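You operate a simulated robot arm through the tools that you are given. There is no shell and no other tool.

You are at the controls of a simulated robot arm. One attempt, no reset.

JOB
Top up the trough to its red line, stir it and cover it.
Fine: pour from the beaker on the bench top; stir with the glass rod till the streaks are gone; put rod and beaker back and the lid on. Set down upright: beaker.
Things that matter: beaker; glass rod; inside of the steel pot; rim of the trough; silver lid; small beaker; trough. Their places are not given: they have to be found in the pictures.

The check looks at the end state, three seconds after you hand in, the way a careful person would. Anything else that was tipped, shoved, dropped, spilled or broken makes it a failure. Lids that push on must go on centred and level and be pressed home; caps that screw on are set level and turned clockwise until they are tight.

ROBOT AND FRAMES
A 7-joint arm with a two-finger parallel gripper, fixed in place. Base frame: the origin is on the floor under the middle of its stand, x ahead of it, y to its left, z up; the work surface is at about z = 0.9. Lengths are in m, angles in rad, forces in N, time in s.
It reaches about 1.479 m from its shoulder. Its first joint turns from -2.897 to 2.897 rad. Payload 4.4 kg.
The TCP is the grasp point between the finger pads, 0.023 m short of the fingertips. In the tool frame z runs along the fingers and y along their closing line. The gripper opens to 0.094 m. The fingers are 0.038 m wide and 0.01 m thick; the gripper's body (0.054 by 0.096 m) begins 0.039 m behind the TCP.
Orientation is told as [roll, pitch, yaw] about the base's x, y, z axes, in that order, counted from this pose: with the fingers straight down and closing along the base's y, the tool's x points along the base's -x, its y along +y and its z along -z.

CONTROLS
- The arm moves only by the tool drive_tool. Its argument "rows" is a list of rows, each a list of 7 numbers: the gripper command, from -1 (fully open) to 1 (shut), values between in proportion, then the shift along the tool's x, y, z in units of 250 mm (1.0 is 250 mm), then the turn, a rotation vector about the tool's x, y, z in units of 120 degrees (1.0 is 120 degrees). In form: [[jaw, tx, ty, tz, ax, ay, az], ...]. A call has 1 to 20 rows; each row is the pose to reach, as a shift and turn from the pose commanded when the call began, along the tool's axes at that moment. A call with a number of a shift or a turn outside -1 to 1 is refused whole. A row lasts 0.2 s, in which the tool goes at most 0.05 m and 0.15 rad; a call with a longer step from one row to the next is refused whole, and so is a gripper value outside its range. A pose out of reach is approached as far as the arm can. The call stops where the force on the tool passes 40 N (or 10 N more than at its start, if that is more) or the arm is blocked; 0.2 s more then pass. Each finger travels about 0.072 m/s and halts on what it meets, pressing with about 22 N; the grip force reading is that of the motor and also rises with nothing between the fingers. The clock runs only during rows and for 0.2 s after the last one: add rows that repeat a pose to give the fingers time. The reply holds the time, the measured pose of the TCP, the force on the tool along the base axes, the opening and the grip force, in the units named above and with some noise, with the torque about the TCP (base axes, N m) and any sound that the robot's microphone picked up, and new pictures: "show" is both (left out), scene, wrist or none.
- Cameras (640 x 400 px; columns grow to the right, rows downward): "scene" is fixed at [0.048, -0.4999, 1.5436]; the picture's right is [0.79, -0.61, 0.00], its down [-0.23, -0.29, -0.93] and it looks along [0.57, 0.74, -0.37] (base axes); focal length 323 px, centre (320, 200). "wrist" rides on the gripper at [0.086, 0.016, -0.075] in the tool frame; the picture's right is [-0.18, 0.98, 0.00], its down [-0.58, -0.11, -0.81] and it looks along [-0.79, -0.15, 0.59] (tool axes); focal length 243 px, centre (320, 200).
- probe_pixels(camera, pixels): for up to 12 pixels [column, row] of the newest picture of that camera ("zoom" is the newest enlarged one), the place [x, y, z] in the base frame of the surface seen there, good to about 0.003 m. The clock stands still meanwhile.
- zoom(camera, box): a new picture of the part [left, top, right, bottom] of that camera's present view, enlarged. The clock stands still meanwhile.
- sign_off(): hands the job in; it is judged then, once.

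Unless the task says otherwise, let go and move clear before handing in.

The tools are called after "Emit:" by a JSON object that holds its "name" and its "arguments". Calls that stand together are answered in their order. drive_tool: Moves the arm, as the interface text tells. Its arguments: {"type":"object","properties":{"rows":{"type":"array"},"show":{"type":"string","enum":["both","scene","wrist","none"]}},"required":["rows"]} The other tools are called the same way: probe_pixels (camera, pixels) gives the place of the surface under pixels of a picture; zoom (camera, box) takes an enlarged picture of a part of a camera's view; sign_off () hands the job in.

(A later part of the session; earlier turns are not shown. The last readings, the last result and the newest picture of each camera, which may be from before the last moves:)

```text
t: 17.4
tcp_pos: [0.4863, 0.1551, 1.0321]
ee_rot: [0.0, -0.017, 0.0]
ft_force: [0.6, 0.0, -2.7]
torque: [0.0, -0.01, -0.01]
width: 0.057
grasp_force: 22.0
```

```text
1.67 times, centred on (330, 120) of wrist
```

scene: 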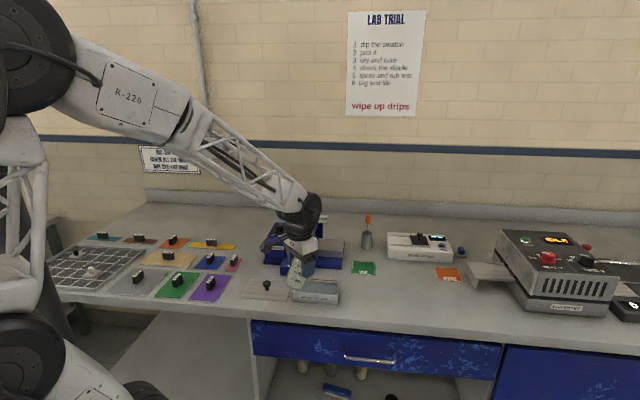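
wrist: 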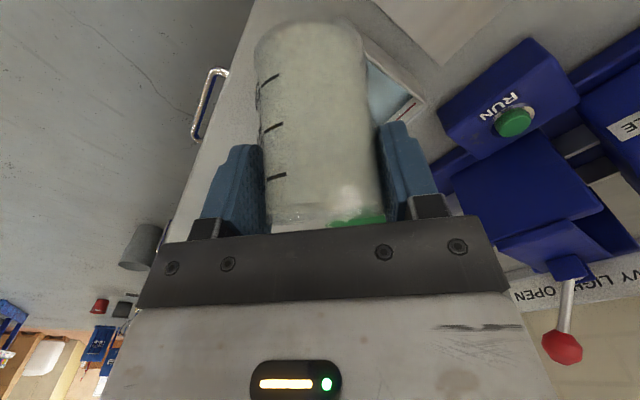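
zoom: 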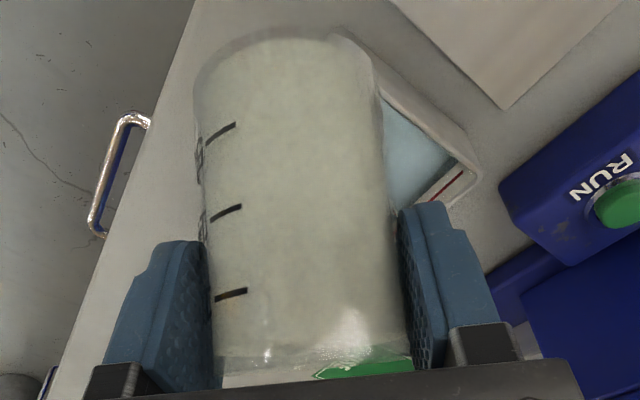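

At 29° I see no stream and no change in the trough, so the pour threshold is higher than I estimated. I'll keep stepping by 3–4° and check each time.

Emit:
{"name": "drive_tool", "arguments": {"rows": [[1, 0, 0, -0.002, 0, 0.012, 0], [1, 0, 0, -0.004, 0, 0.025, 0], [1, 0, 0, -0.005, 0, 0.0333, 0], [1, 0, 0, -0.005, 0, 0.0333, 0]]}}

Emit:
{"name": "zoom", "arguments": {"camera": "scene", "box": [250, 215, 370, 310]}}

Emit:
{"name": "zoom", "arguments": {"camera": "wrist", "box": [200, 0, 460, 240]}}

```text
t: 18.4
tcp_pos: [0.4866, 0.1565, 1.0324]
ee_rot: [0.0, 0.052, 0.0]
ft_force: [-0.2, -0.2, -2.2]
torque: [0.01, 0.0, 0.03]
width: 0.0573
grasp_force: 21.9
```

scene: 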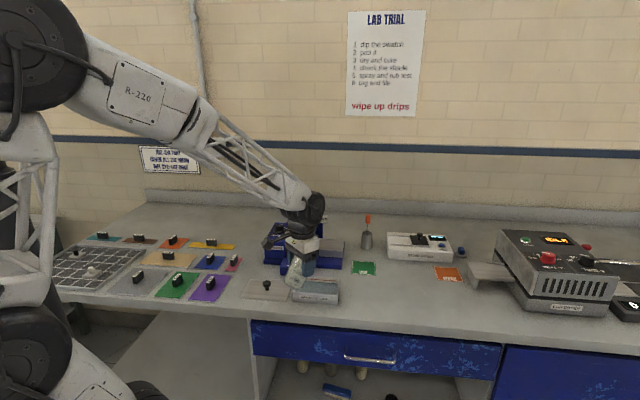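
wrist: 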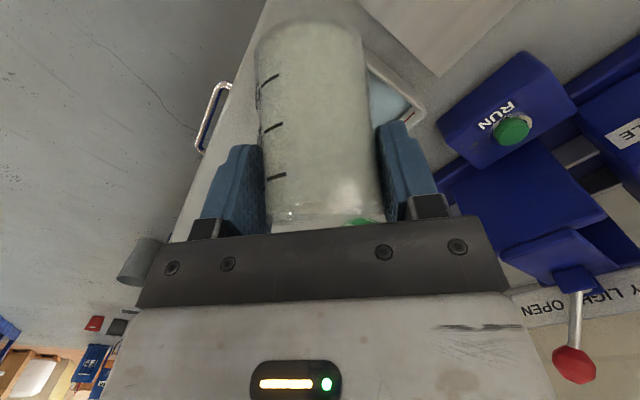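

```text
4.21 times, centred on (310, 262) of scene
```

zoom: 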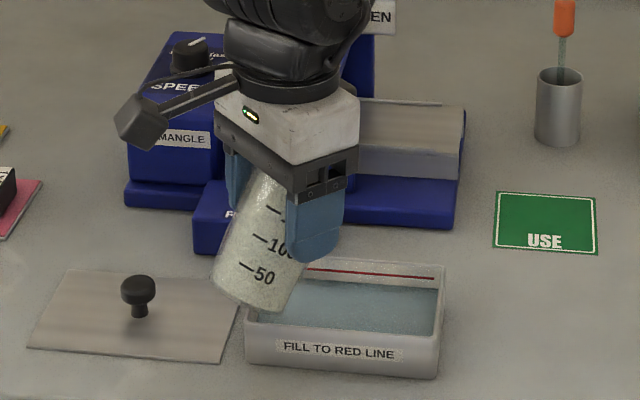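

```text
1.67 times, centred on (330, 120) of wrist
```

zoom: 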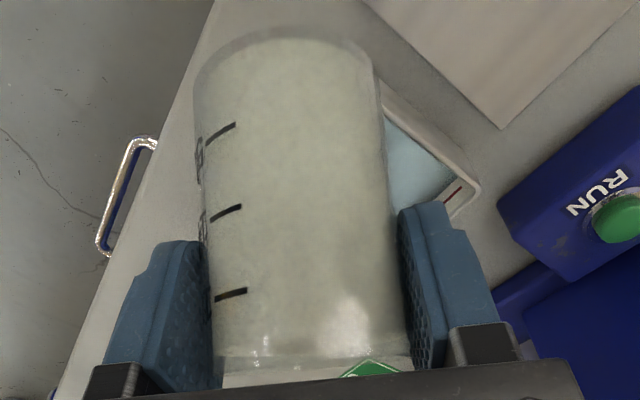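

No flow at 33° yet either. From here I can simply rotate about the TCP, because the lip stays put within a few mm. I'll add 4° more.

Emit:
{"name": "drive_tool", "arguments": {"rows": [[1, 0, 0, 0, 0, 0.012, 0], [1, 0, 0, 0, 0, 0.025, 0], [1, 0, 0, 0, 0, 0.0333, 0], [1, 0, 0, 0, 0, 0.0333, 0]]}}

Emit:
{"name": "zoom", "arguments": {"camera": "scene", "box": [250, 215, 370, 310]}}

Emit:
{"name": "zoom", "arguments": {"camera": "wrist", "box": [200, 0, 460, 240]}}

```text
t: 19.4
tcp_pos: [0.4878, 0.1559, 1.0338]
ee_rot: [0.0, 0.121, 0.001]
ft_force: [-0.1, -0.7, -2.0]
torque: [-0.03, -0.03, 0.02]
width: 0.0569
grasp_force: 22.2
```

scene: 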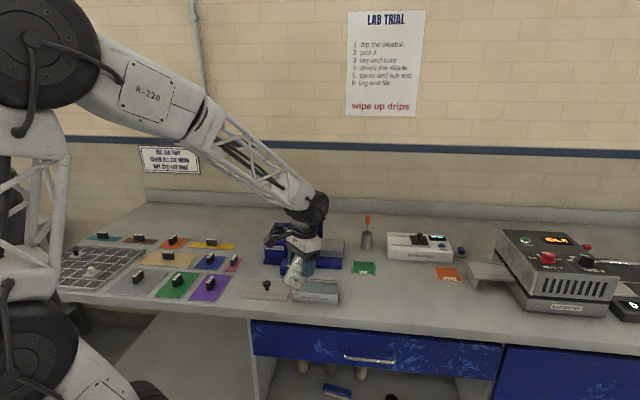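
wrist: 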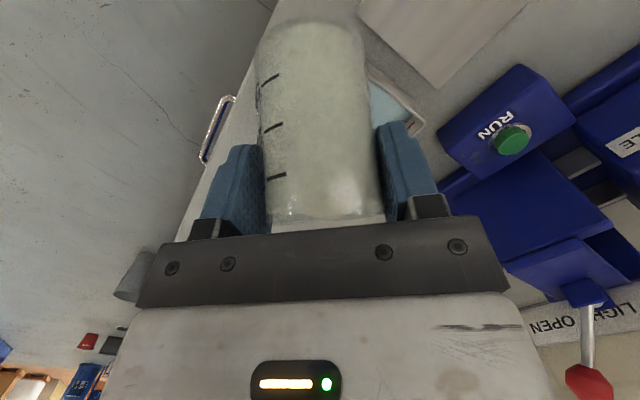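

```text
4.21 times, centred on (310, 262) of scene
```

zoom: 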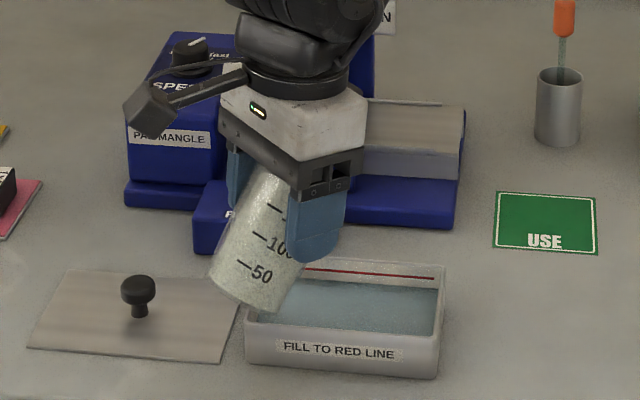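

```text
1.67 times, centred on (330, 120) of wrist
```

zoom: 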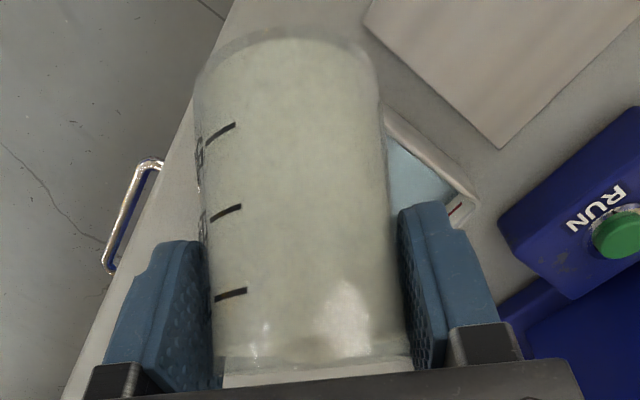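

Still no visible flow at 37°. I'll continue with another 4°.

Emit:
{"name": "drive_tool", "arguments": {"rows": [[1, 0, 0, 0, 0, 0.012, 0], [1, 0, 0, 0, 0, 0.025, 0], [1, 0, 0, 0, 0, 0.0333, 0], [1, 0, 0, 0, 0, 0.0333, 0]]}}

Emit:
{"name": "zoom", "arguments": {"camera": "scene", "box": [250, 215, 370, 310]}}

Emit:
{"name": "zoom", "arguments": {"camera": "wrist", "box": [200, 0, 460, 240]}}

```text
t: 20.4
tcp_pos: [0.4876, 0.1558, 1.0335]
ee_rot: [0.001, 0.192, 0.0]
ft_force: [-0.4, -1.1, -1.3]
torque: [0.01, 0.0, -0.02]
width: 0.057
grasp_force: 22.2
```

scene: 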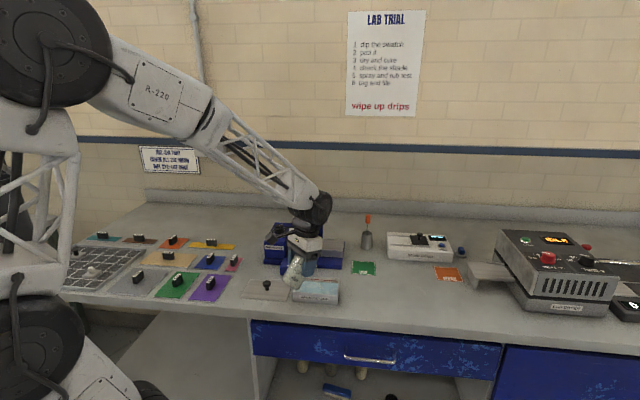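
wrist: 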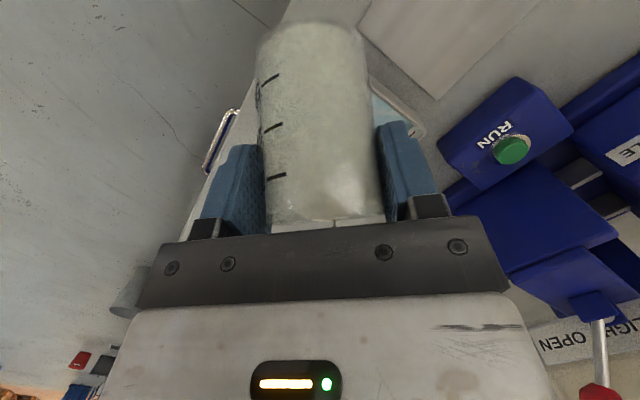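

```text
4.21 times, centred on (310, 262) of scene
```

zoom: 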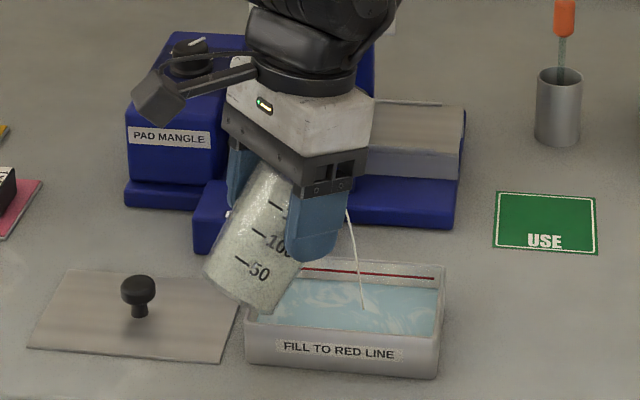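

```text
1.67 times, centred on (330, 120) of wrist
```

zoom: 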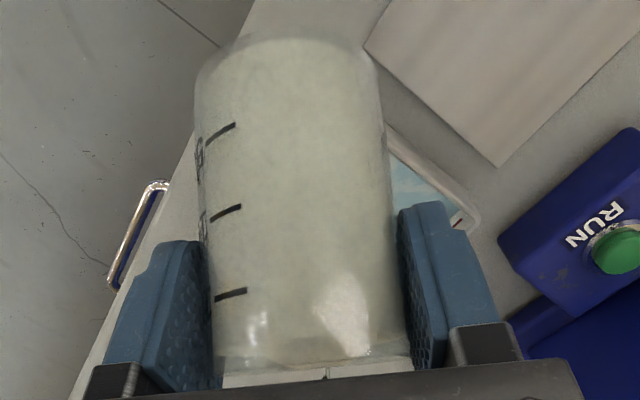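

A thin stream has started at 41°, landing at about (0.555,0.158) near the trough centre, with streaks forming. I'll hold this tilt and watch the level rise.

Emit:
{"name": "drive_tool", "arguments": {"rows": [[1, 0, 0, 0, 0, 0, 0], [1, 0, 0, 0, 0, 0, 0], [1, 0, 0, 0, 0, 0, 0]]}}

Emit:
{"name": "zoom", "arguments": {"camera": "scene", "box": [280, 240, 350, 305]}}

```text
t: 21.2
tcp_pos: [0.4878, 0.156, 1.0341]
ee_rot: [0.0, 0.192, 0.0]
ft_force: [0.5, -0.6, -1.0]
torque: [0.0, -0.01, 0.0]
width: 0.057
grasp_force: 22.1
```

scene: 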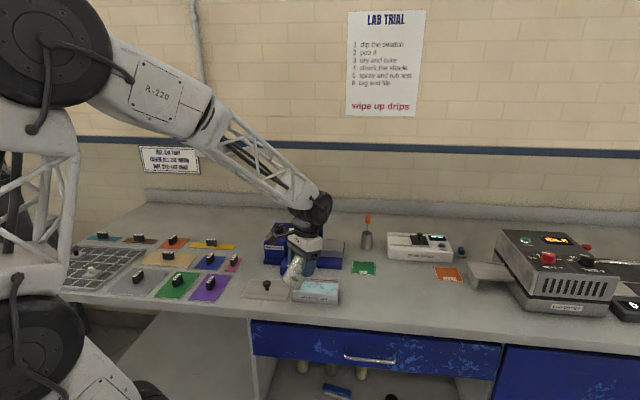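
wrist: 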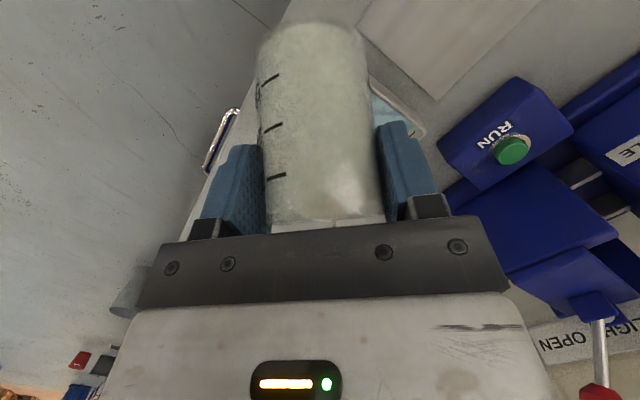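

```text
6.15 times, centred on (315, 272) of scene
```

zoom: 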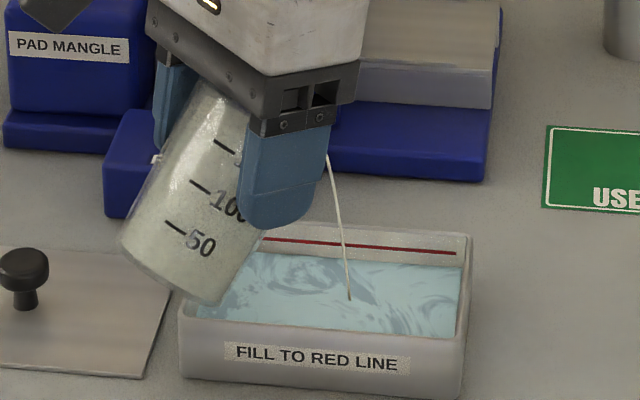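

The stream is thin and centred. I'll hold longer and compare the waterline at the back wall against the red line.

Emit:
{"name": "drive_tool", "arguments": {"rows": [[1, 0, 0, 0, 0, 0, 0], [1, 0, 0, 0, 0, 0, 0], [1, 0, 0, 0, 0, 0, 0], [1, 0, 0, 0, 0, 0, 0], [1, 0, 0, 0, 0, 0, 0], [1, 0, 0, 0, 0, 0, 0]], "show": "scene"}}

Emit:
{"name": "zoom", "arguments": {"camera": "scene", "box": [285, 255, 349, 305]}}

```text
t: 22.6
tcp_pos: [0.4876, 0.1557, 1.0335]
ee_rot: [0.0, 0.193, -0.001]
ft_force: [0.1, 0.4, -2.1]
torque: [-0.03, -0.05, -0.01]
width: 0.0573
grasp_force: 22.4
```

scene: 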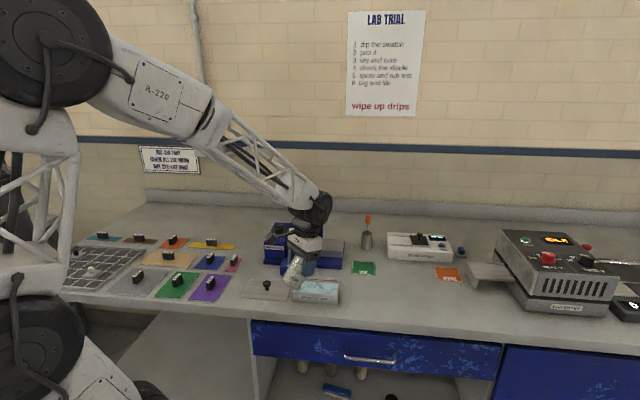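

```text
8.00 times, centred on (317, 280) of scene
```

zoom: 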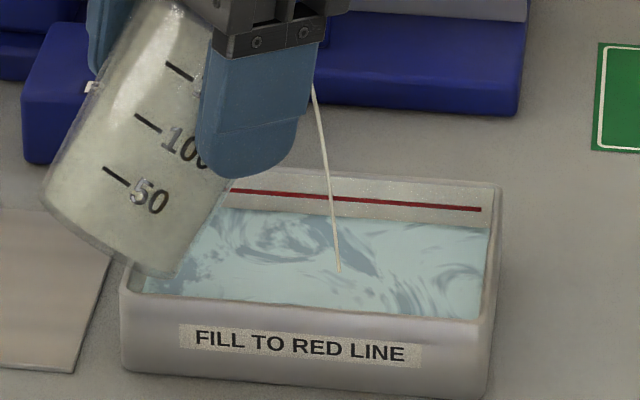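

The flow is steady but slow. I'll hold two more seconds and use the same 10× crop as at the start to compare levels.

Emit:
{"name": "drive_tool", "arguments": {"rows": [[1, 0, 0, 0, 0, 0, 0], [1, 0, 0, 0, 0, 0, 0], [1, 0, 0, 0, 0, 0, 0], [1, 0, 0, 0, 0, 0, 0], [1, 0, 0, 0, 0, 0, 0], [1, 0, 0, 0, 0, 0, 0], [1, 0, 0, 0, 0, 0, 0], [1, 0, 0, 0, 0, 0, 0], [1, 0, 0, 0, 0, 0, 0]], "show": "scene"}}

Emit:
{"name": "zoom", "arguments": {"camera": "scene", "box": [285, 265, 349, 305]}}

```text
t: 24.6
tcp_pos: [0.487, 0.1558, 1.0339]
ee_rot: [0.001, 0.192, 0.0]
ft_force: [1.0, 0.1, -2.7]
torque: [0.02, 0.0, 0.02]
width: 0.0572
grasp_force: 21.7
```

scene: 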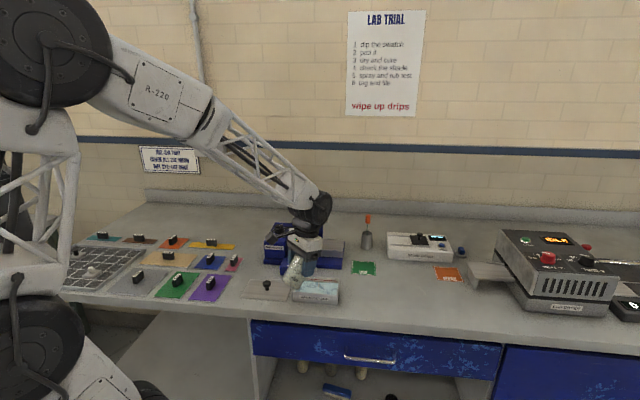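

```text
10.00 times, centred on (317, 285) of scene
```

zoom: 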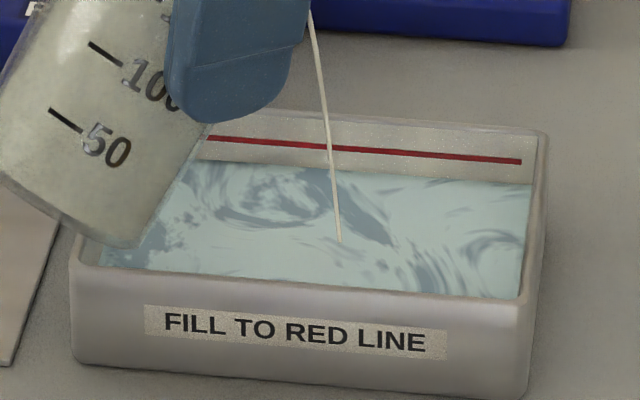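

The waterline has risen about 3 px of the roughly 22 px needed in 4 s, so it's slow but well placed. I'll tilt 2.5° more to speed it up a little and keep watching.

Emit:
{"name": "drive_tool", "arguments": {"rows": [[1, 0, 0, 0, 0, 0.01, 0], [1, 0, 0, 0, 0, 0.02, 0], [1, 0, 0, 0, 0, 0.02, 0], [1, 0, 0, 0, 0, 0.02, 0], [1, 0, 0, 0, 0, 0.02, 0], [1, 0, 0, 0, 0, 0.02, 0], [1, 0, 0, 0, 0, 0.02, 0], [1, 0, 0, 0, 0, 0.02, 0], [1, 0, 0, 0, 0, 0.02, 0], [1, 0, 0, 0, 0, 0.02, 0]], "show": "scene"}}

Emit:
{"name": "zoom", "arguments": {"camera": "scene", "box": [285, 265, 349, 305]}}

```text
t: 26.8
tcp_pos: [0.487, 0.1561, 1.0347]
ee_rot: [0.0, 0.235, 0.0]
ft_force: [-1.0, 1.2, -3.1]
torque: [-0.01, -0.03, 0.01]
width: 0.0568
grasp_force: 21.9
```

scene: 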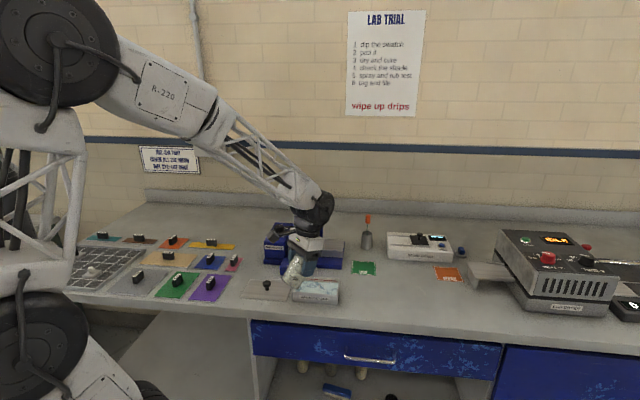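

```text
10.00 times, centred on (317, 285) of scene
```

zoom: 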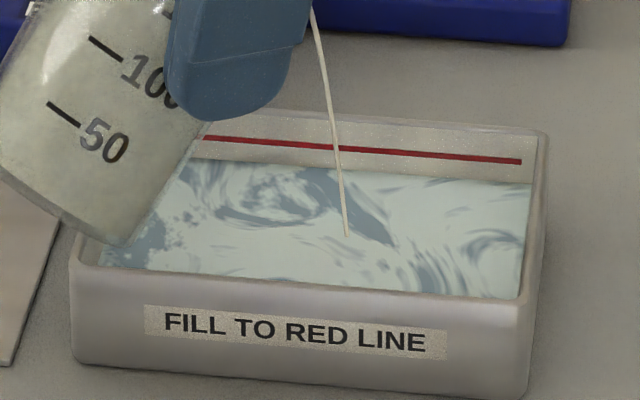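

The waterline is edging up. I'll zoom tighter on the right end of the red line to measure it precisely.

Emit:
{"name": "zoom", "arguments": {"camera": "scene", "box": [316, 273, 342, 289]}}

```text
16.00 times, centred on (329, 281) of scene
```

zoom: 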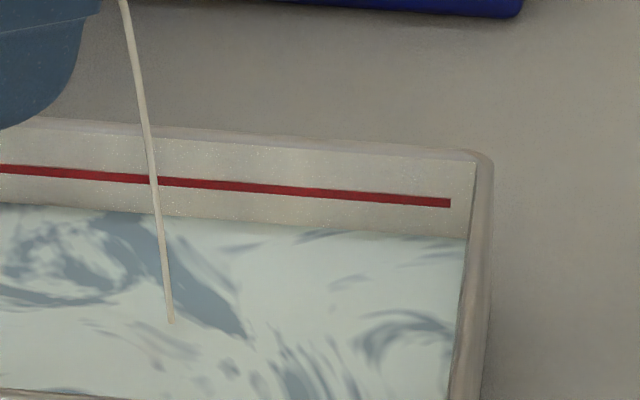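

At 16× the gap between the red line and the waterline is about 34 px, or 2.1 scene px against 2.3 at the start, so roughly 10% has been added. I'll tilt 3° more to raise the flow rate and measure again.

Emit:
{"name": "drive_tool", "arguments": {"rows": [[1, 0, 0, 0, 0, 0.0125, 0], [1, 0, 0, 0, 0, 0.025, 0], [1, 0, 0, 0, 0, 0.025, 0], [1, 0, 0, 0, 0, 0.025, 0], [1, 0, 0, 0, 0, 0.025, 0], [1, 0, 0, 0, 0, 0.025, 0], [1, 0, 0, 0, 0, 0.025, 0], [1, 0, 0, 0, 0, 0.025, 0], [1, 0, 0, 0, 0, 0.025, 0], [1, 0, 0, 0, 0, 0.025, 0]], "show": "scene"}}

Emit:
{"name": "zoom", "arguments": {"camera": "scene", "box": [285, 255, 349, 305]}}

Emit:
{"name": "zoom", "arguments": {"camera": "scene", "box": [316, 273, 342, 289]}}

```text
t: 29.0
tcp_pos: [0.4879, 0.1571, 1.0327]
ee_rot: [0.0, 0.285, 0.001]
ft_force: [0.0, -0.1, -1.6]
torque: [0.0, -0.05, -0.01]
width: 0.0569
grasp_force: 22.2
```

scene: 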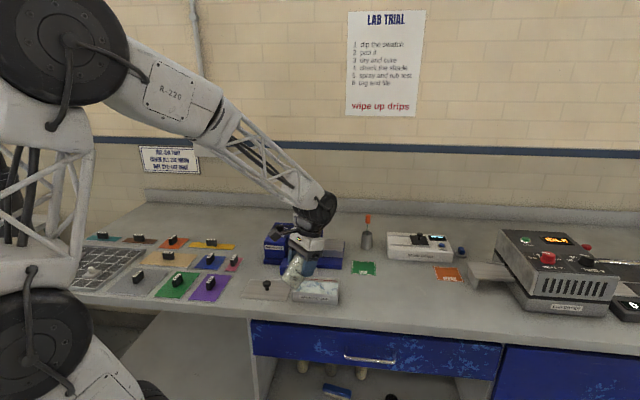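

```text
8.00 times, centred on (317, 280) of scene
```

zoom: 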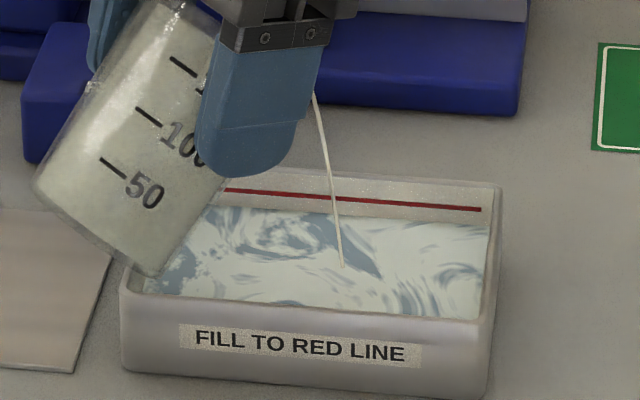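

```text
16.00 times, centred on (329, 281) of scene
```

zoom: 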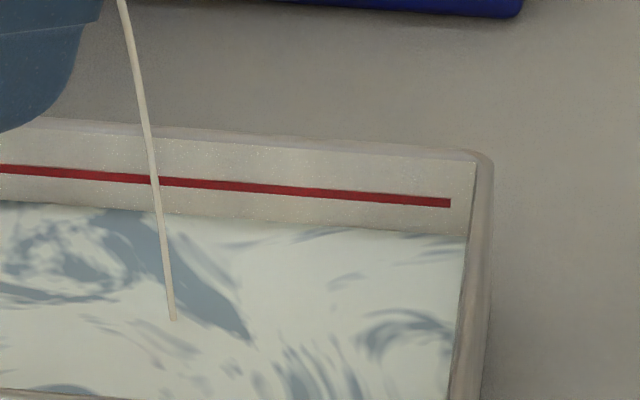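

The gap is now about 32 px at 16×, so the rate is still gentle and the landing point is good. I'll tilt another 4°.

Emit:
{"name": "drive_tool", "arguments": {"rows": [[1, 0, 0, 0, 0, 0.0125, 0], [1, 0, 0, 0, 0, 0.025, 0], [1, 0, 0, 0, 0, 0.0333, 0], [1, 0, 0, 0, 0, 0.0333, 0], [1, 0, 0, 0, 0, 0.0333, 0], [1, 0, 0, 0, 0, 0.0333, 0], [1, 0, 0, 0, 0, 0.0333, 0], [1, 0, 0, 0, 0, 0.0333, 0], [1, 0, 0, 0, 0, 0.0333, 0], [1, 0, 0, 0, 0, 0.0333, 0]], "show": "scene"}}

Emit:
{"name": "zoom", "arguments": {"camera": "scene", "box": [285, 255, 349, 305]}}

Emit:
{"name": "zoom", "arguments": {"camera": "scene", "box": [316, 273, 342, 289]}}

```text
t: 31.2
tcp_pos: [0.4878, 0.1564, 1.0325]
ee_rot: [0.0, 0.355, 0.0]
ft_force: [0.6, 0.6, -1.5]
torque: [0.0, -0.07, 0.01]
width: 0.0568
grasp_force: 22.7
```

scene: 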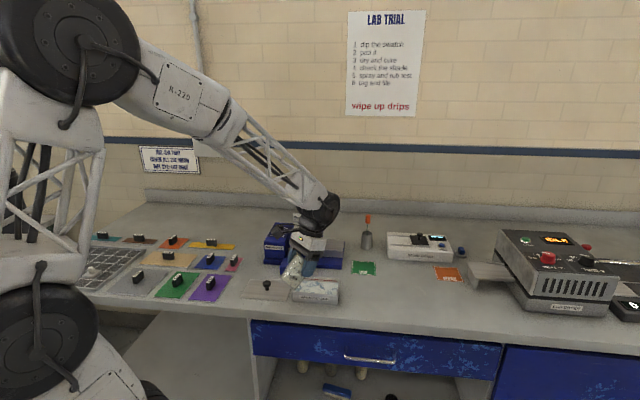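

```text
8.00 times, centred on (317, 280) of scene
```

zoom: 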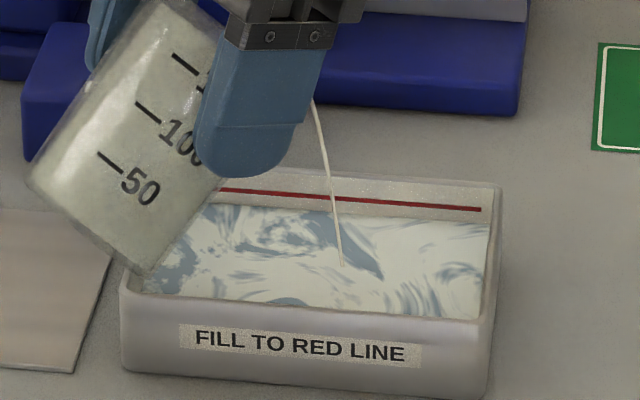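

```text
16.00 times, centred on (329, 281) of scene
```

zoom: 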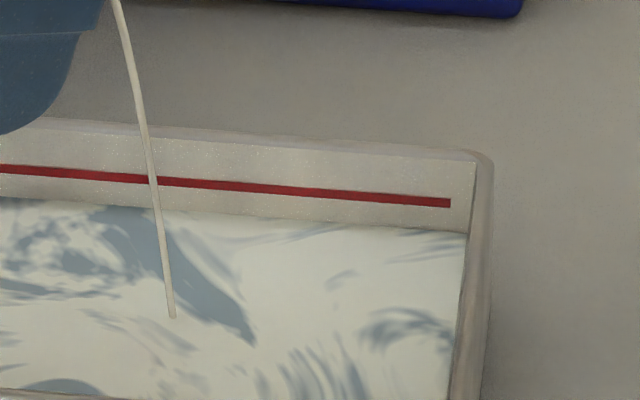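

The gap is now about 29 px at 50°, and the stream is steady. I'll hold for 3 s to see the rate at this tilt.

Emit:
{"name": "drive_tool", "arguments": {"rows": [[1, 0, 0, 0, 0, 0, 0], [1, 0, 0, 0, 0, 0, 0], [1, 0, 0, 0, 0, 0, 0], [1, 0, 0, 0, 0, 0, 0], [1, 0, 0, 0, 0, 0, 0], [1, 0, 0, 0, 0, 0, 0], [1, 0, 0, 0, 0, 0, 0], [1, 0, 0, 0, 0, 0, 0], [1, 0, 0, 0, 0, 0, 0], [1, 0, 0, 0, 0, 0, 0], [1, 0, 0, 0, 0, 0, 0], [1, 0, 0, 0, 0, 0, 0], [1, 0, 0, 0, 0, 0, 0], [1, 0, 0, 0, 0, 0, 0]], "show": "scene"}}

Emit:
{"name": "zoom", "arguments": {"camera": "scene", "box": [285, 255, 349, 305]}}

Emit:
{"name": "zoom", "arguments": {"camera": "scene", "box": [316, 273, 342, 289]}}

```text
t: 34.2
tcp_pos: [0.4874, 0.1561, 1.0323]
ee_rot: [0.001, 0.357, 0.0]
ft_force: [0.1, 0.0, -1.9]
torque: [-0.01, -0.02, -0.04]
width: 0.0568
grasp_force: 21.9
```

scene: 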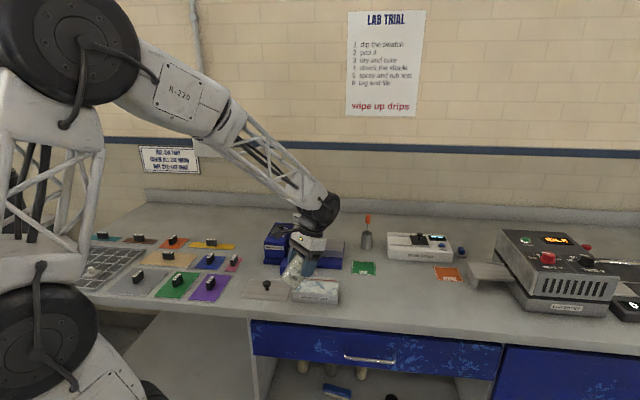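

```text
8.00 times, centred on (317, 280) of scene
```

zoom: 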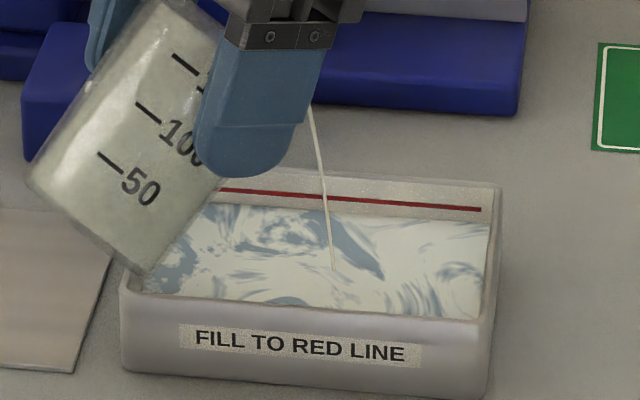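

```text
16.00 times, centred on (329, 281) of scene
```

zoom: 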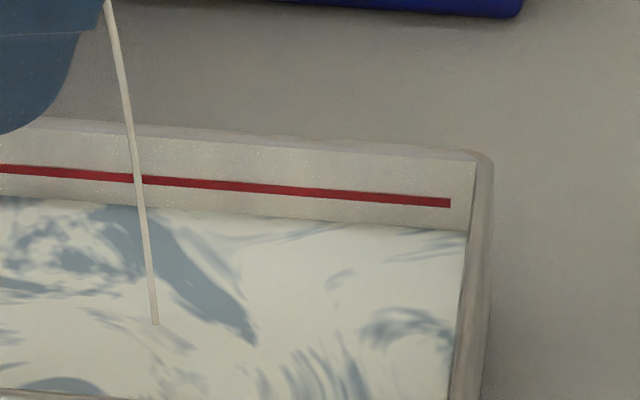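

The gap is about 27 px and the flow is decaying at fixed tilt, so volume tracks tilt; by geometry the red line should need about 65°. I'll tilt on slowly to about 55°.

Emit:
{"name": "drive_tool", "arguments": {"rows": [[1, 0, 0, 0, 0, 0.008, 0], [1, 0, 0, 0, 0, 0.016, 0], [1, 0, 0, 0, 0, 0.024, 0], [1, 0, 0, 0, 0, 0.032, 0], [1, 0, 0, 0, 0, 0.04, 0], [1, 0, 0, 0, 0, 0.04, 0], [1, 0, 0, 0, 0, 0.04, 0], [1, 0, 0, 0, 0, 0.04, 0], [1, 0, 0, 0, 0, 0.04, 0], [1, 0, 0, 0, 0, 0.04, 0], [1, 0, 0, 0, 0, 0.04, 0], [1, 0, 0, 0, 0, 0.04, 0], [1, 0, 0, 0, 0, 0.04, 0], [1, 0, 0, 0, 0, 0.04, 0]], "show": "scene"}}

Emit:
{"name": "zoom", "arguments": {"camera": "scene", "box": [285, 255, 349, 305]}}

Emit:
{"name": "zoom", "arguments": {"camera": "scene", "box": [316, 273, 342, 289]}}

```text
t: 37.2
tcp_pos: [0.4868, 0.1567, 1.0332]
ee_rot: [0.001, 0.441, 0.001]
ft_force: [0.3, -0.6, -1.8]
torque: [0.01, -0.03, -0.03]
width: 0.057
grasp_force: 21.5
```

scene: 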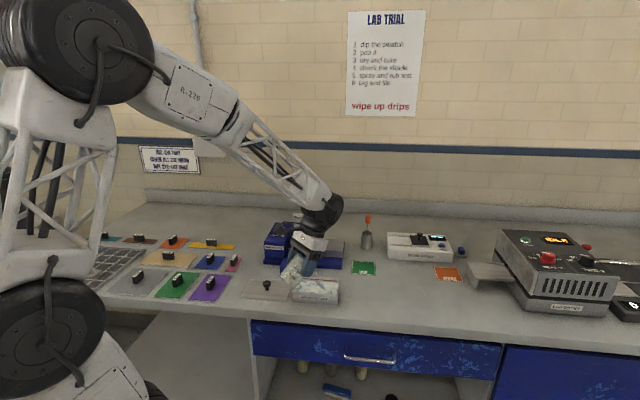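

```text
8.00 times, centred on (317, 280) of scene
```

zoom: 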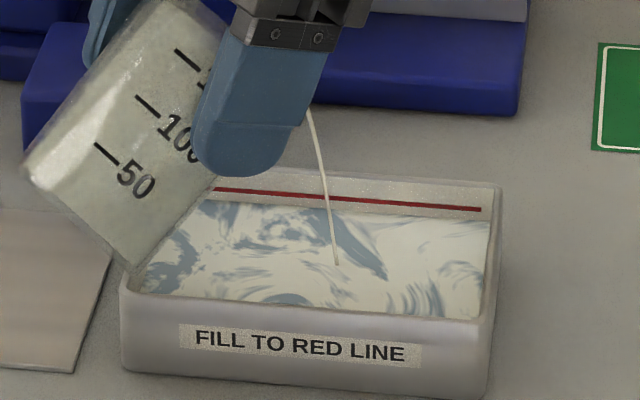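

```text
16.00 times, centred on (329, 281) of scene
```

zoom: 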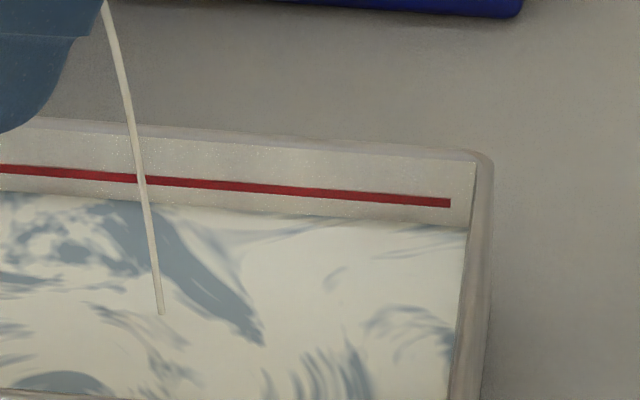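

The gap is about 24 px at 55° and still flowing well inside the trough. I'll go on to about 59° with a hold.

Emit:
{"name": "drive_tool", "arguments": {"rows": [[1, 0, 0, 0, 0, 0.008, 0], [1, 0, 0, 0, 0, 0.016, 0], [1, 0, 0, 0, 0, 0.024, 0], [1, 0, 0, 0, 0, 0.032, 0], [1, 0, 0, 0, 0, 0.032, 0], [1, 0, 0, 0, 0, 0.032, 0], [1, 0, 0, 0, 0, 0.032, 0], [1, 0, 0, 0, 0, 0.032, 0], [1, 0, 0, 0, 0, 0.032, 0], [1, 0, 0, 0, 0, 0.032, 0], [1, 0, 0, 0, 0, 0.032, 0], [1, 0, 0, 0, 0, 0.032, 0], [1, 0, 0, 0, 0, 0.032, 0], [1, 0, 0, 0, 0, 0.032, 0], [1, 0, 0, 0, 0, 0.032, 0], [1, 0, 0, 0, 0, 0.032, 0]], "show": "scene"}}

Emit:
{"name": "zoom", "arguments": {"camera": "scene", "box": [285, 255, 349, 305]}}

Emit:
{"name": "zoom", "arguments": {"camera": "scene", "box": [316, 273, 342, 289]}}

```text
t: 40.6
tcp_pos: [0.4864, 0.1565, 1.0346]
ee_rot: [0.0, 0.508, -0.001]
ft_force: [-0.8, -0.7, -2.4]
torque: [-0.02, -0.06, 0.05]
width: 0.0565
grasp_force: 22.1
```

scene: 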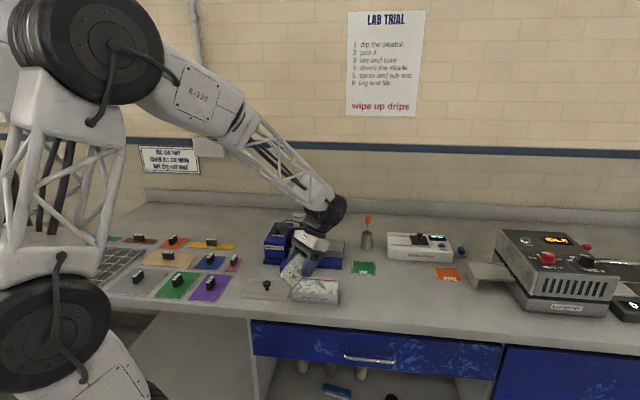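

```text
8.00 times, centred on (317, 280) of scene
```

zoom: 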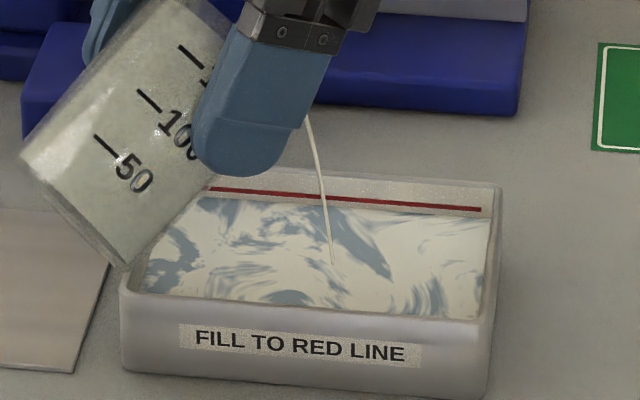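

```text
16.00 times, centred on (329, 281) of scene
```

zoom: 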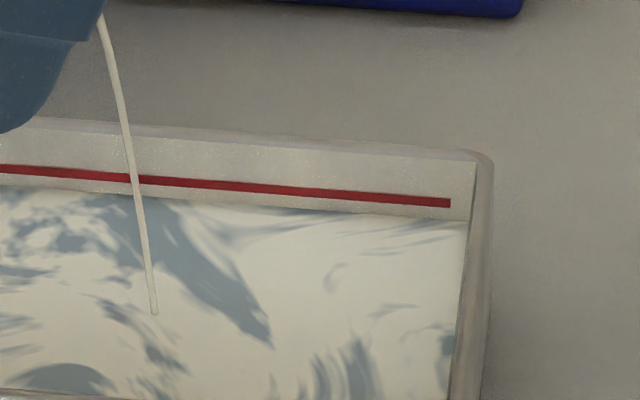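

The gap is about 18 px at 59°, roughly halfway. I'll continue to about 62° and hold.

Emit:
{"name": "drive_tool", "arguments": {"rows": [[1, 0, 0, 0, 0, 0.008, 0], [1, 0, 0, 0, 0, 0.016, 0], [1, 0, 0, 0, 0, 0.024, 0], [1, 0, 0, 0, 0, 0.024, 0], [1, 0, 0, 0, 0, 0.024, 0], [1, 0, 0, 0, 0, 0.024, 0], [1, 0, 0, 0, 0, 0.024, 0], [1, 0, 0, 0, 0, 0.024, 0], [1, 0, 0, 0, 0, 0.024, 0], [1, 0, 0, 0, 0, 0.024, 0], [1, 0, 0, 0, 0, 0.024, 0], [1, 0, 0, 0, 0, 0.024, 0], [1, 0, 0, 0, 0, 0.024, 0], [1, 0, 0, 0, 0, 0.024, 0], [1, 0, 0, 0, 0, 0.024, 0], [1, 0, 0, 0, 0, 0.024, 0]], "show": "scene"}}

Emit:
{"name": "zoom", "arguments": {"camera": "scene", "box": [285, 255, 349, 305]}}

Emit:
{"name": "zoom", "arguments": {"camera": "scene", "box": [316, 273, 342, 289]}}

```text
t: 44.0
tcp_pos: [0.4862, 0.1563, 1.0333]
ee_rot: [0.0, 0.558, -0.001]
ft_force: [0.2, -0.3, -1.2]
torque: [-0.01, -0.07, -0.02]
width: 0.0568
grasp_force: 22.2
```

scene: 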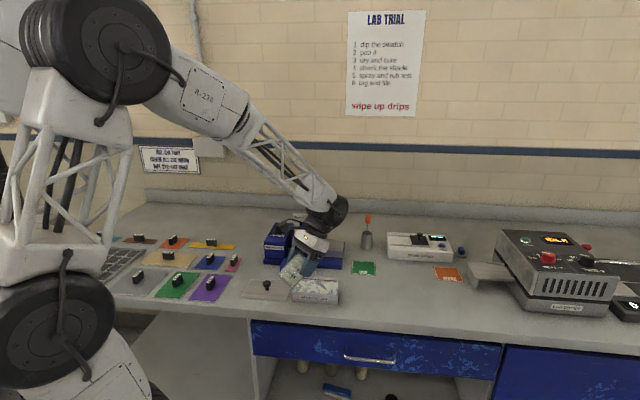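

```text
8.00 times, centred on (317, 280) of scene
```

zoom: 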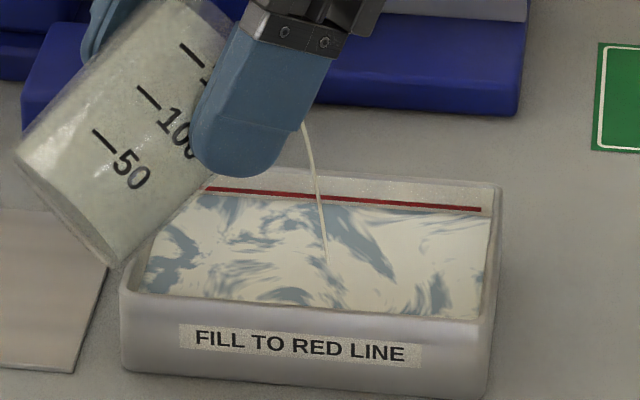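

```text
16.00 times, centred on (329, 281) of scene
```

zoom: 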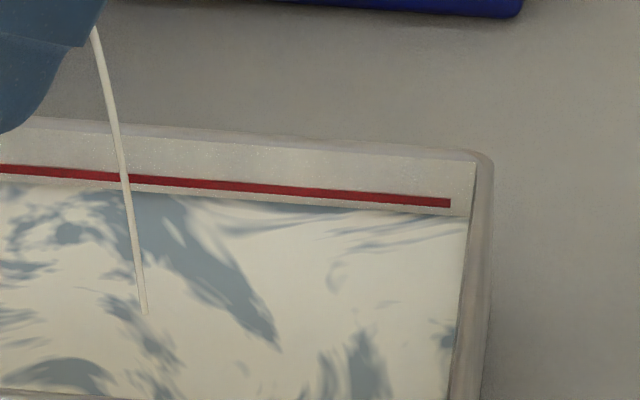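

The gap is about 13 px, so about 65% is done. I'll tilt 1.5° more and hold about 3 s.

Emit:
{"name": "drive_tool", "arguments": {"rows": [[1, 0, 0, 0, 0, 0.006, 0], [1, 0, 0, 0, 0, 0.012, 0], [1, 0, 0, 0, 0, 0.012, 0], [1, 0, 0, 0, 0, 0.012, 0], [1, 0, 0, 0, 0, 0.012, 0], [1, 0, 0, 0, 0, 0.012, 0], [1, 0, 0, 0, 0, 0.012, 0], [1, 0, 0, 0, 0, 0.012, 0], [1, 0, 0, 0, 0, 0.012, 0], [1, 0, 0, 0, 0, 0.012, 0], [1, 0, 0, 0, 0, 0.012, 0], [1, 0, 0, 0, 0, 0.012, 0], [1, 0, 0, 0, 0, 0.012, 0], [1, 0, 0, 0, 0, 0.012, 0]], "show": "scene"}}

Emit:
{"name": "zoom", "arguments": {"camera": "scene", "box": [285, 255, 349, 305]}}

Emit:
{"name": "zoom", "arguments": {"camera": "scene", "box": [316, 273, 342, 289]}}

```text
t: 47.0
tcp_pos: [0.4863, 0.1556, 1.0325]
ee_rot: [0.0, 0.582, 0.0]
ft_force: [0.4, 0.0, -1.0]
torque: [-0.03, -0.03, 0.01]
width: 0.0565
grasp_force: 21.5
```

scene: 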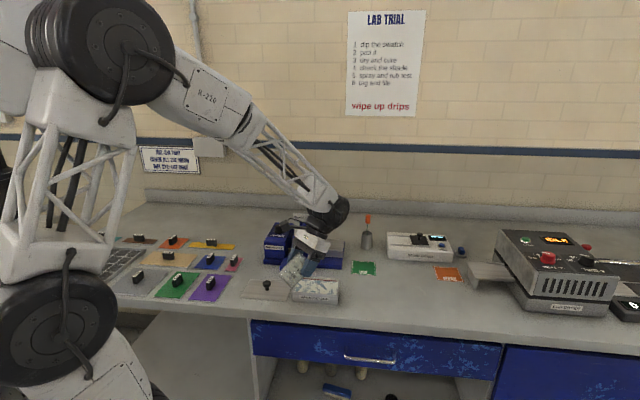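

```text
8.00 times, centred on (317, 280) of scene
```

zoom: 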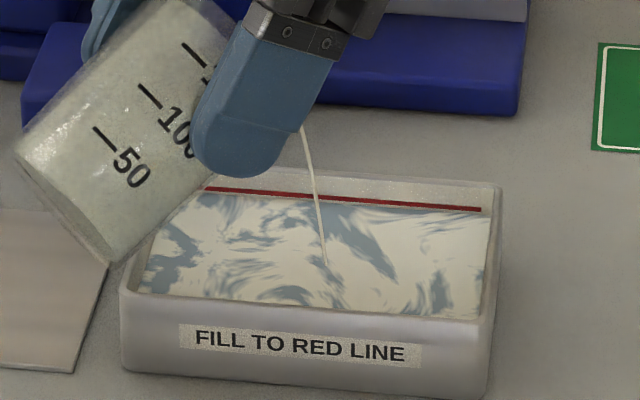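

```text
16.00 times, centred on (329, 281) of scene
```

zoom: 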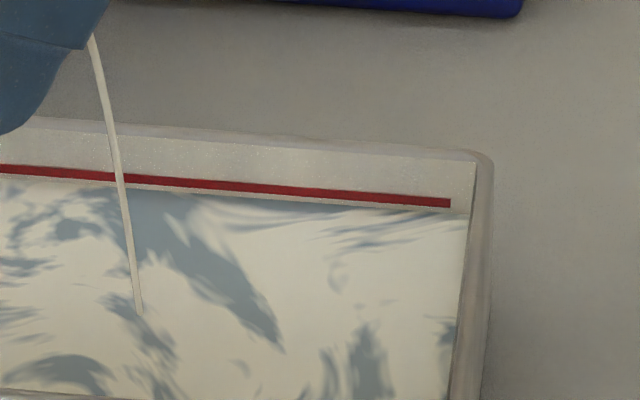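

The waterline is about 11 px (roughly 2.6 mm) below the line's centre. I'll tilt 1.5° more and hold.

Emit:
{"name": "drive_tool", "arguments": {"rows": [[1, 0, 0, 0, 0, 0.006, 0], [1, 0, 0, 0, 0, 0.012, 0], [1, 0, 0, 0, 0, 0.012, 0], [1, 0, 0, 0, 0, 0.012, 0], [1, 0, 0, 0, 0, 0.012, 0], [1, 0, 0, 0, 0, 0.012, 0], [1, 0, 0, 0, 0, 0.012, 0], [1, 0, 0, 0, 0, 0.012, 0], [1, 0, 0, 0, 0, 0.012, 0], [1, 0, 0, 0, 0, 0.012, 0], [1, 0, 0, 0, 0, 0.012, 0], [1, 0, 0, 0, 0, 0.012, 0]], "show": "scene"}}

Emit:
{"name": "zoom", "arguments": {"camera": "scene", "box": [285, 255, 349, 305]}}

Emit:
{"name": "zoom", "arguments": {"camera": "scene", "box": [316, 273, 342, 289]}}

```text
t: 49.6
tcp_pos: [0.4862, 0.1558, 1.0333]
ee_rot: [0.001, 0.607, -0.001]
ft_force: [0.3, -0.7, -1.5]
torque: [-0.02, -0.03, -0.01]
width: 0.0567
grasp_force: 22.2
```

scene: 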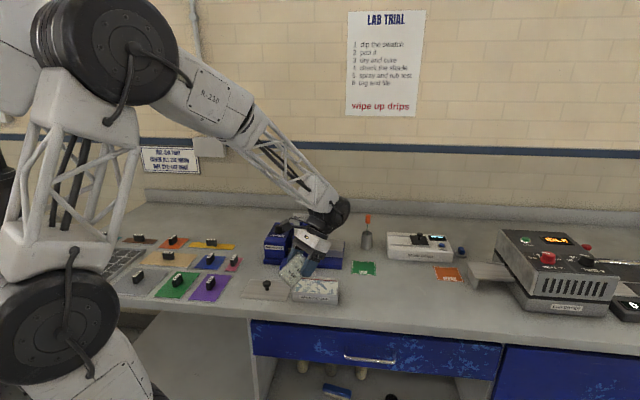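

```text
8.00 times, centred on (317, 280) of scene
```

zoom: 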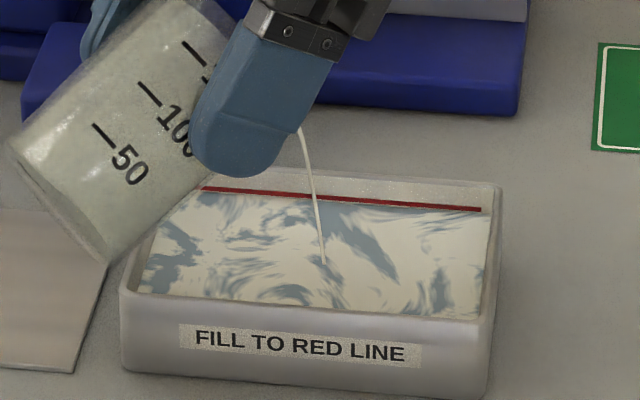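

```text
16.00 times, centred on (329, 281) of scene
```

zoom: 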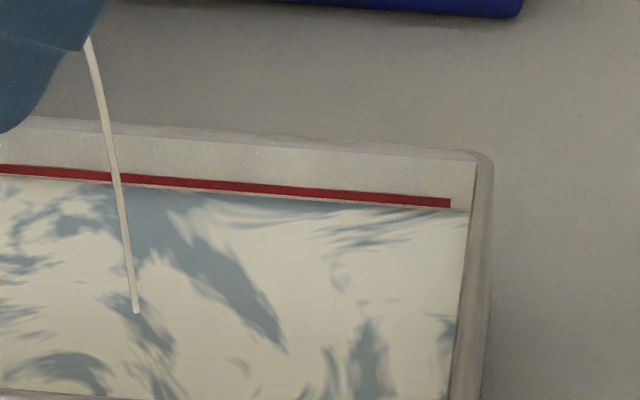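

The waterline is now about 3 px below the red line's lower edge. I'll tilt 1° more and hold about 2.5 s to bring it onto the line.

Emit:
{"name": "drive_tool", "arguments": {"rows": [[1, 0, 0, 0, 0, 0.004, 0], [1, 0, 0, 0, 0, 0.008, 0], [1, 0, 0, 0, 0, 0.008, 0], [1, 0, 0, 0, 0, 0.008, 0], [1, 0, 0, 0, 0, 0.008, 0], [1, 0, 0, 0, 0, 0.008, 0], [1, 0, 0, 0, 0, 0.008, 0], [1, 0, 0, 0, 0, 0.008, 0], [1, 0, 0, 0, 0, 0.008, 0], [1, 0, 0, 0, 0, 0.008, 0], [1, 0, 0, 0, 0, 0.008, 0]], "show": "scene"}}

Emit:
{"name": "zoom", "arguments": {"camera": "scene", "box": [285, 255, 349, 305]}}

Emit:
{"name": "zoom", "arguments": {"camera": "scene", "box": [316, 273, 342, 289]}}

```text
t: 52.0
tcp_pos: [0.4881, 0.1563, 1.0335]
ee_rot: [0.0, 0.626, -0.002]
ft_force: [-0.2, -0.1, -1.1]
torque: [0.01, -0.02, 0.01]
width: 0.0568
grasp_force: 22.2
```

scene: 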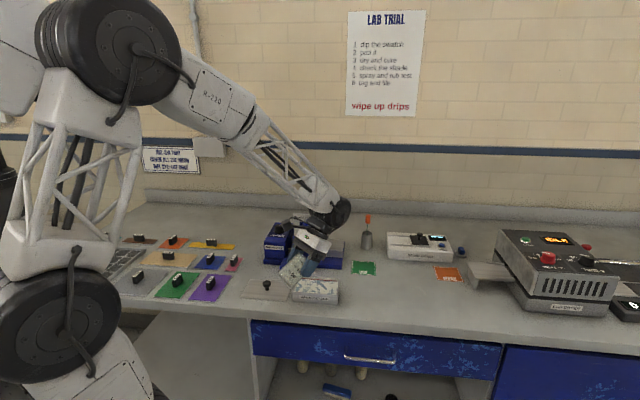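

```text
8.00 times, centred on (317, 280) of scene
```

zoom: 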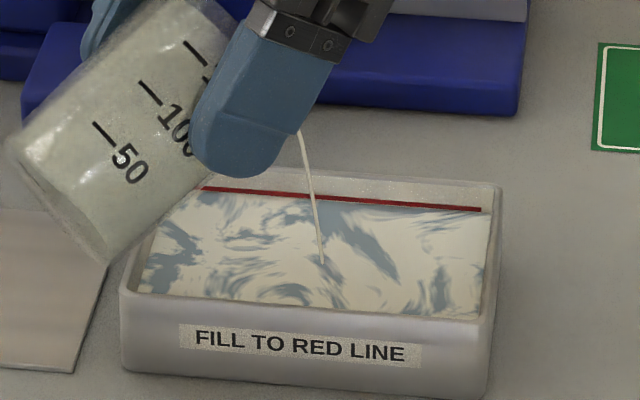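

```text
16.00 times, centred on (329, 281) of scene
```

zoom: 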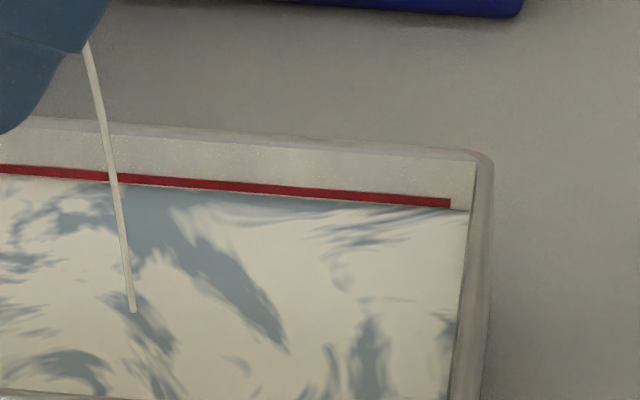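

The waterline is touching the red line's lower edge. I'll give it another 1° and a short hold to reach mid-line.

Emit:
{"name": "drive_tool", "arguments": {"rows": [[1, 0, 0, 0, 0, 0.004, 0], [1, 0, 0, 0, 0, 0.008, 0], [1, 0, 0, 0, 0, 0.008, 0], [1, 0, 0, 0, 0, 0.008, 0], [1, 0, 0, 0, 0, 0.008, 0], [1, 0, 0, 0, 0, 0.008, 0], [1, 0, 0, 0, 0, 0.008, 0], [1, 0, 0, 0, 0, 0.008, 0], [1, 0, 0, 0, 0, 0.008, 0], [1, 0, 0, 0, 0, 0.008, 0]], "show": "scene"}}

Emit:
{"name": "zoom", "arguments": {"camera": "scene", "box": [316, 273, 342, 289]}}

```text
t: 54.2
tcp_pos: [0.4867, 0.1568, 1.0334]
ee_rot: [0.0, 0.642, 0.0]
ft_force: [-1.3, -1.0, -1.0]
torque: [0.02, -0.02, -0.01]
width: 0.0566
grasp_force: 22.1
```

scene: 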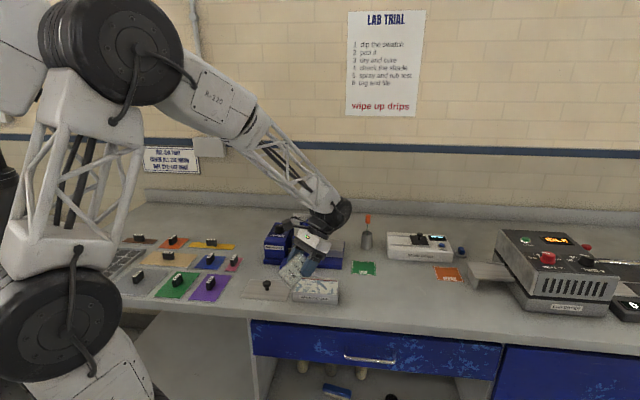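

```text
16.00 times, centred on (329, 281) of scene
```

zoom: 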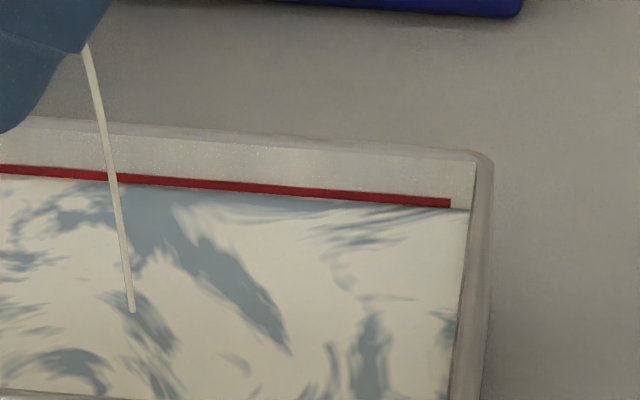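

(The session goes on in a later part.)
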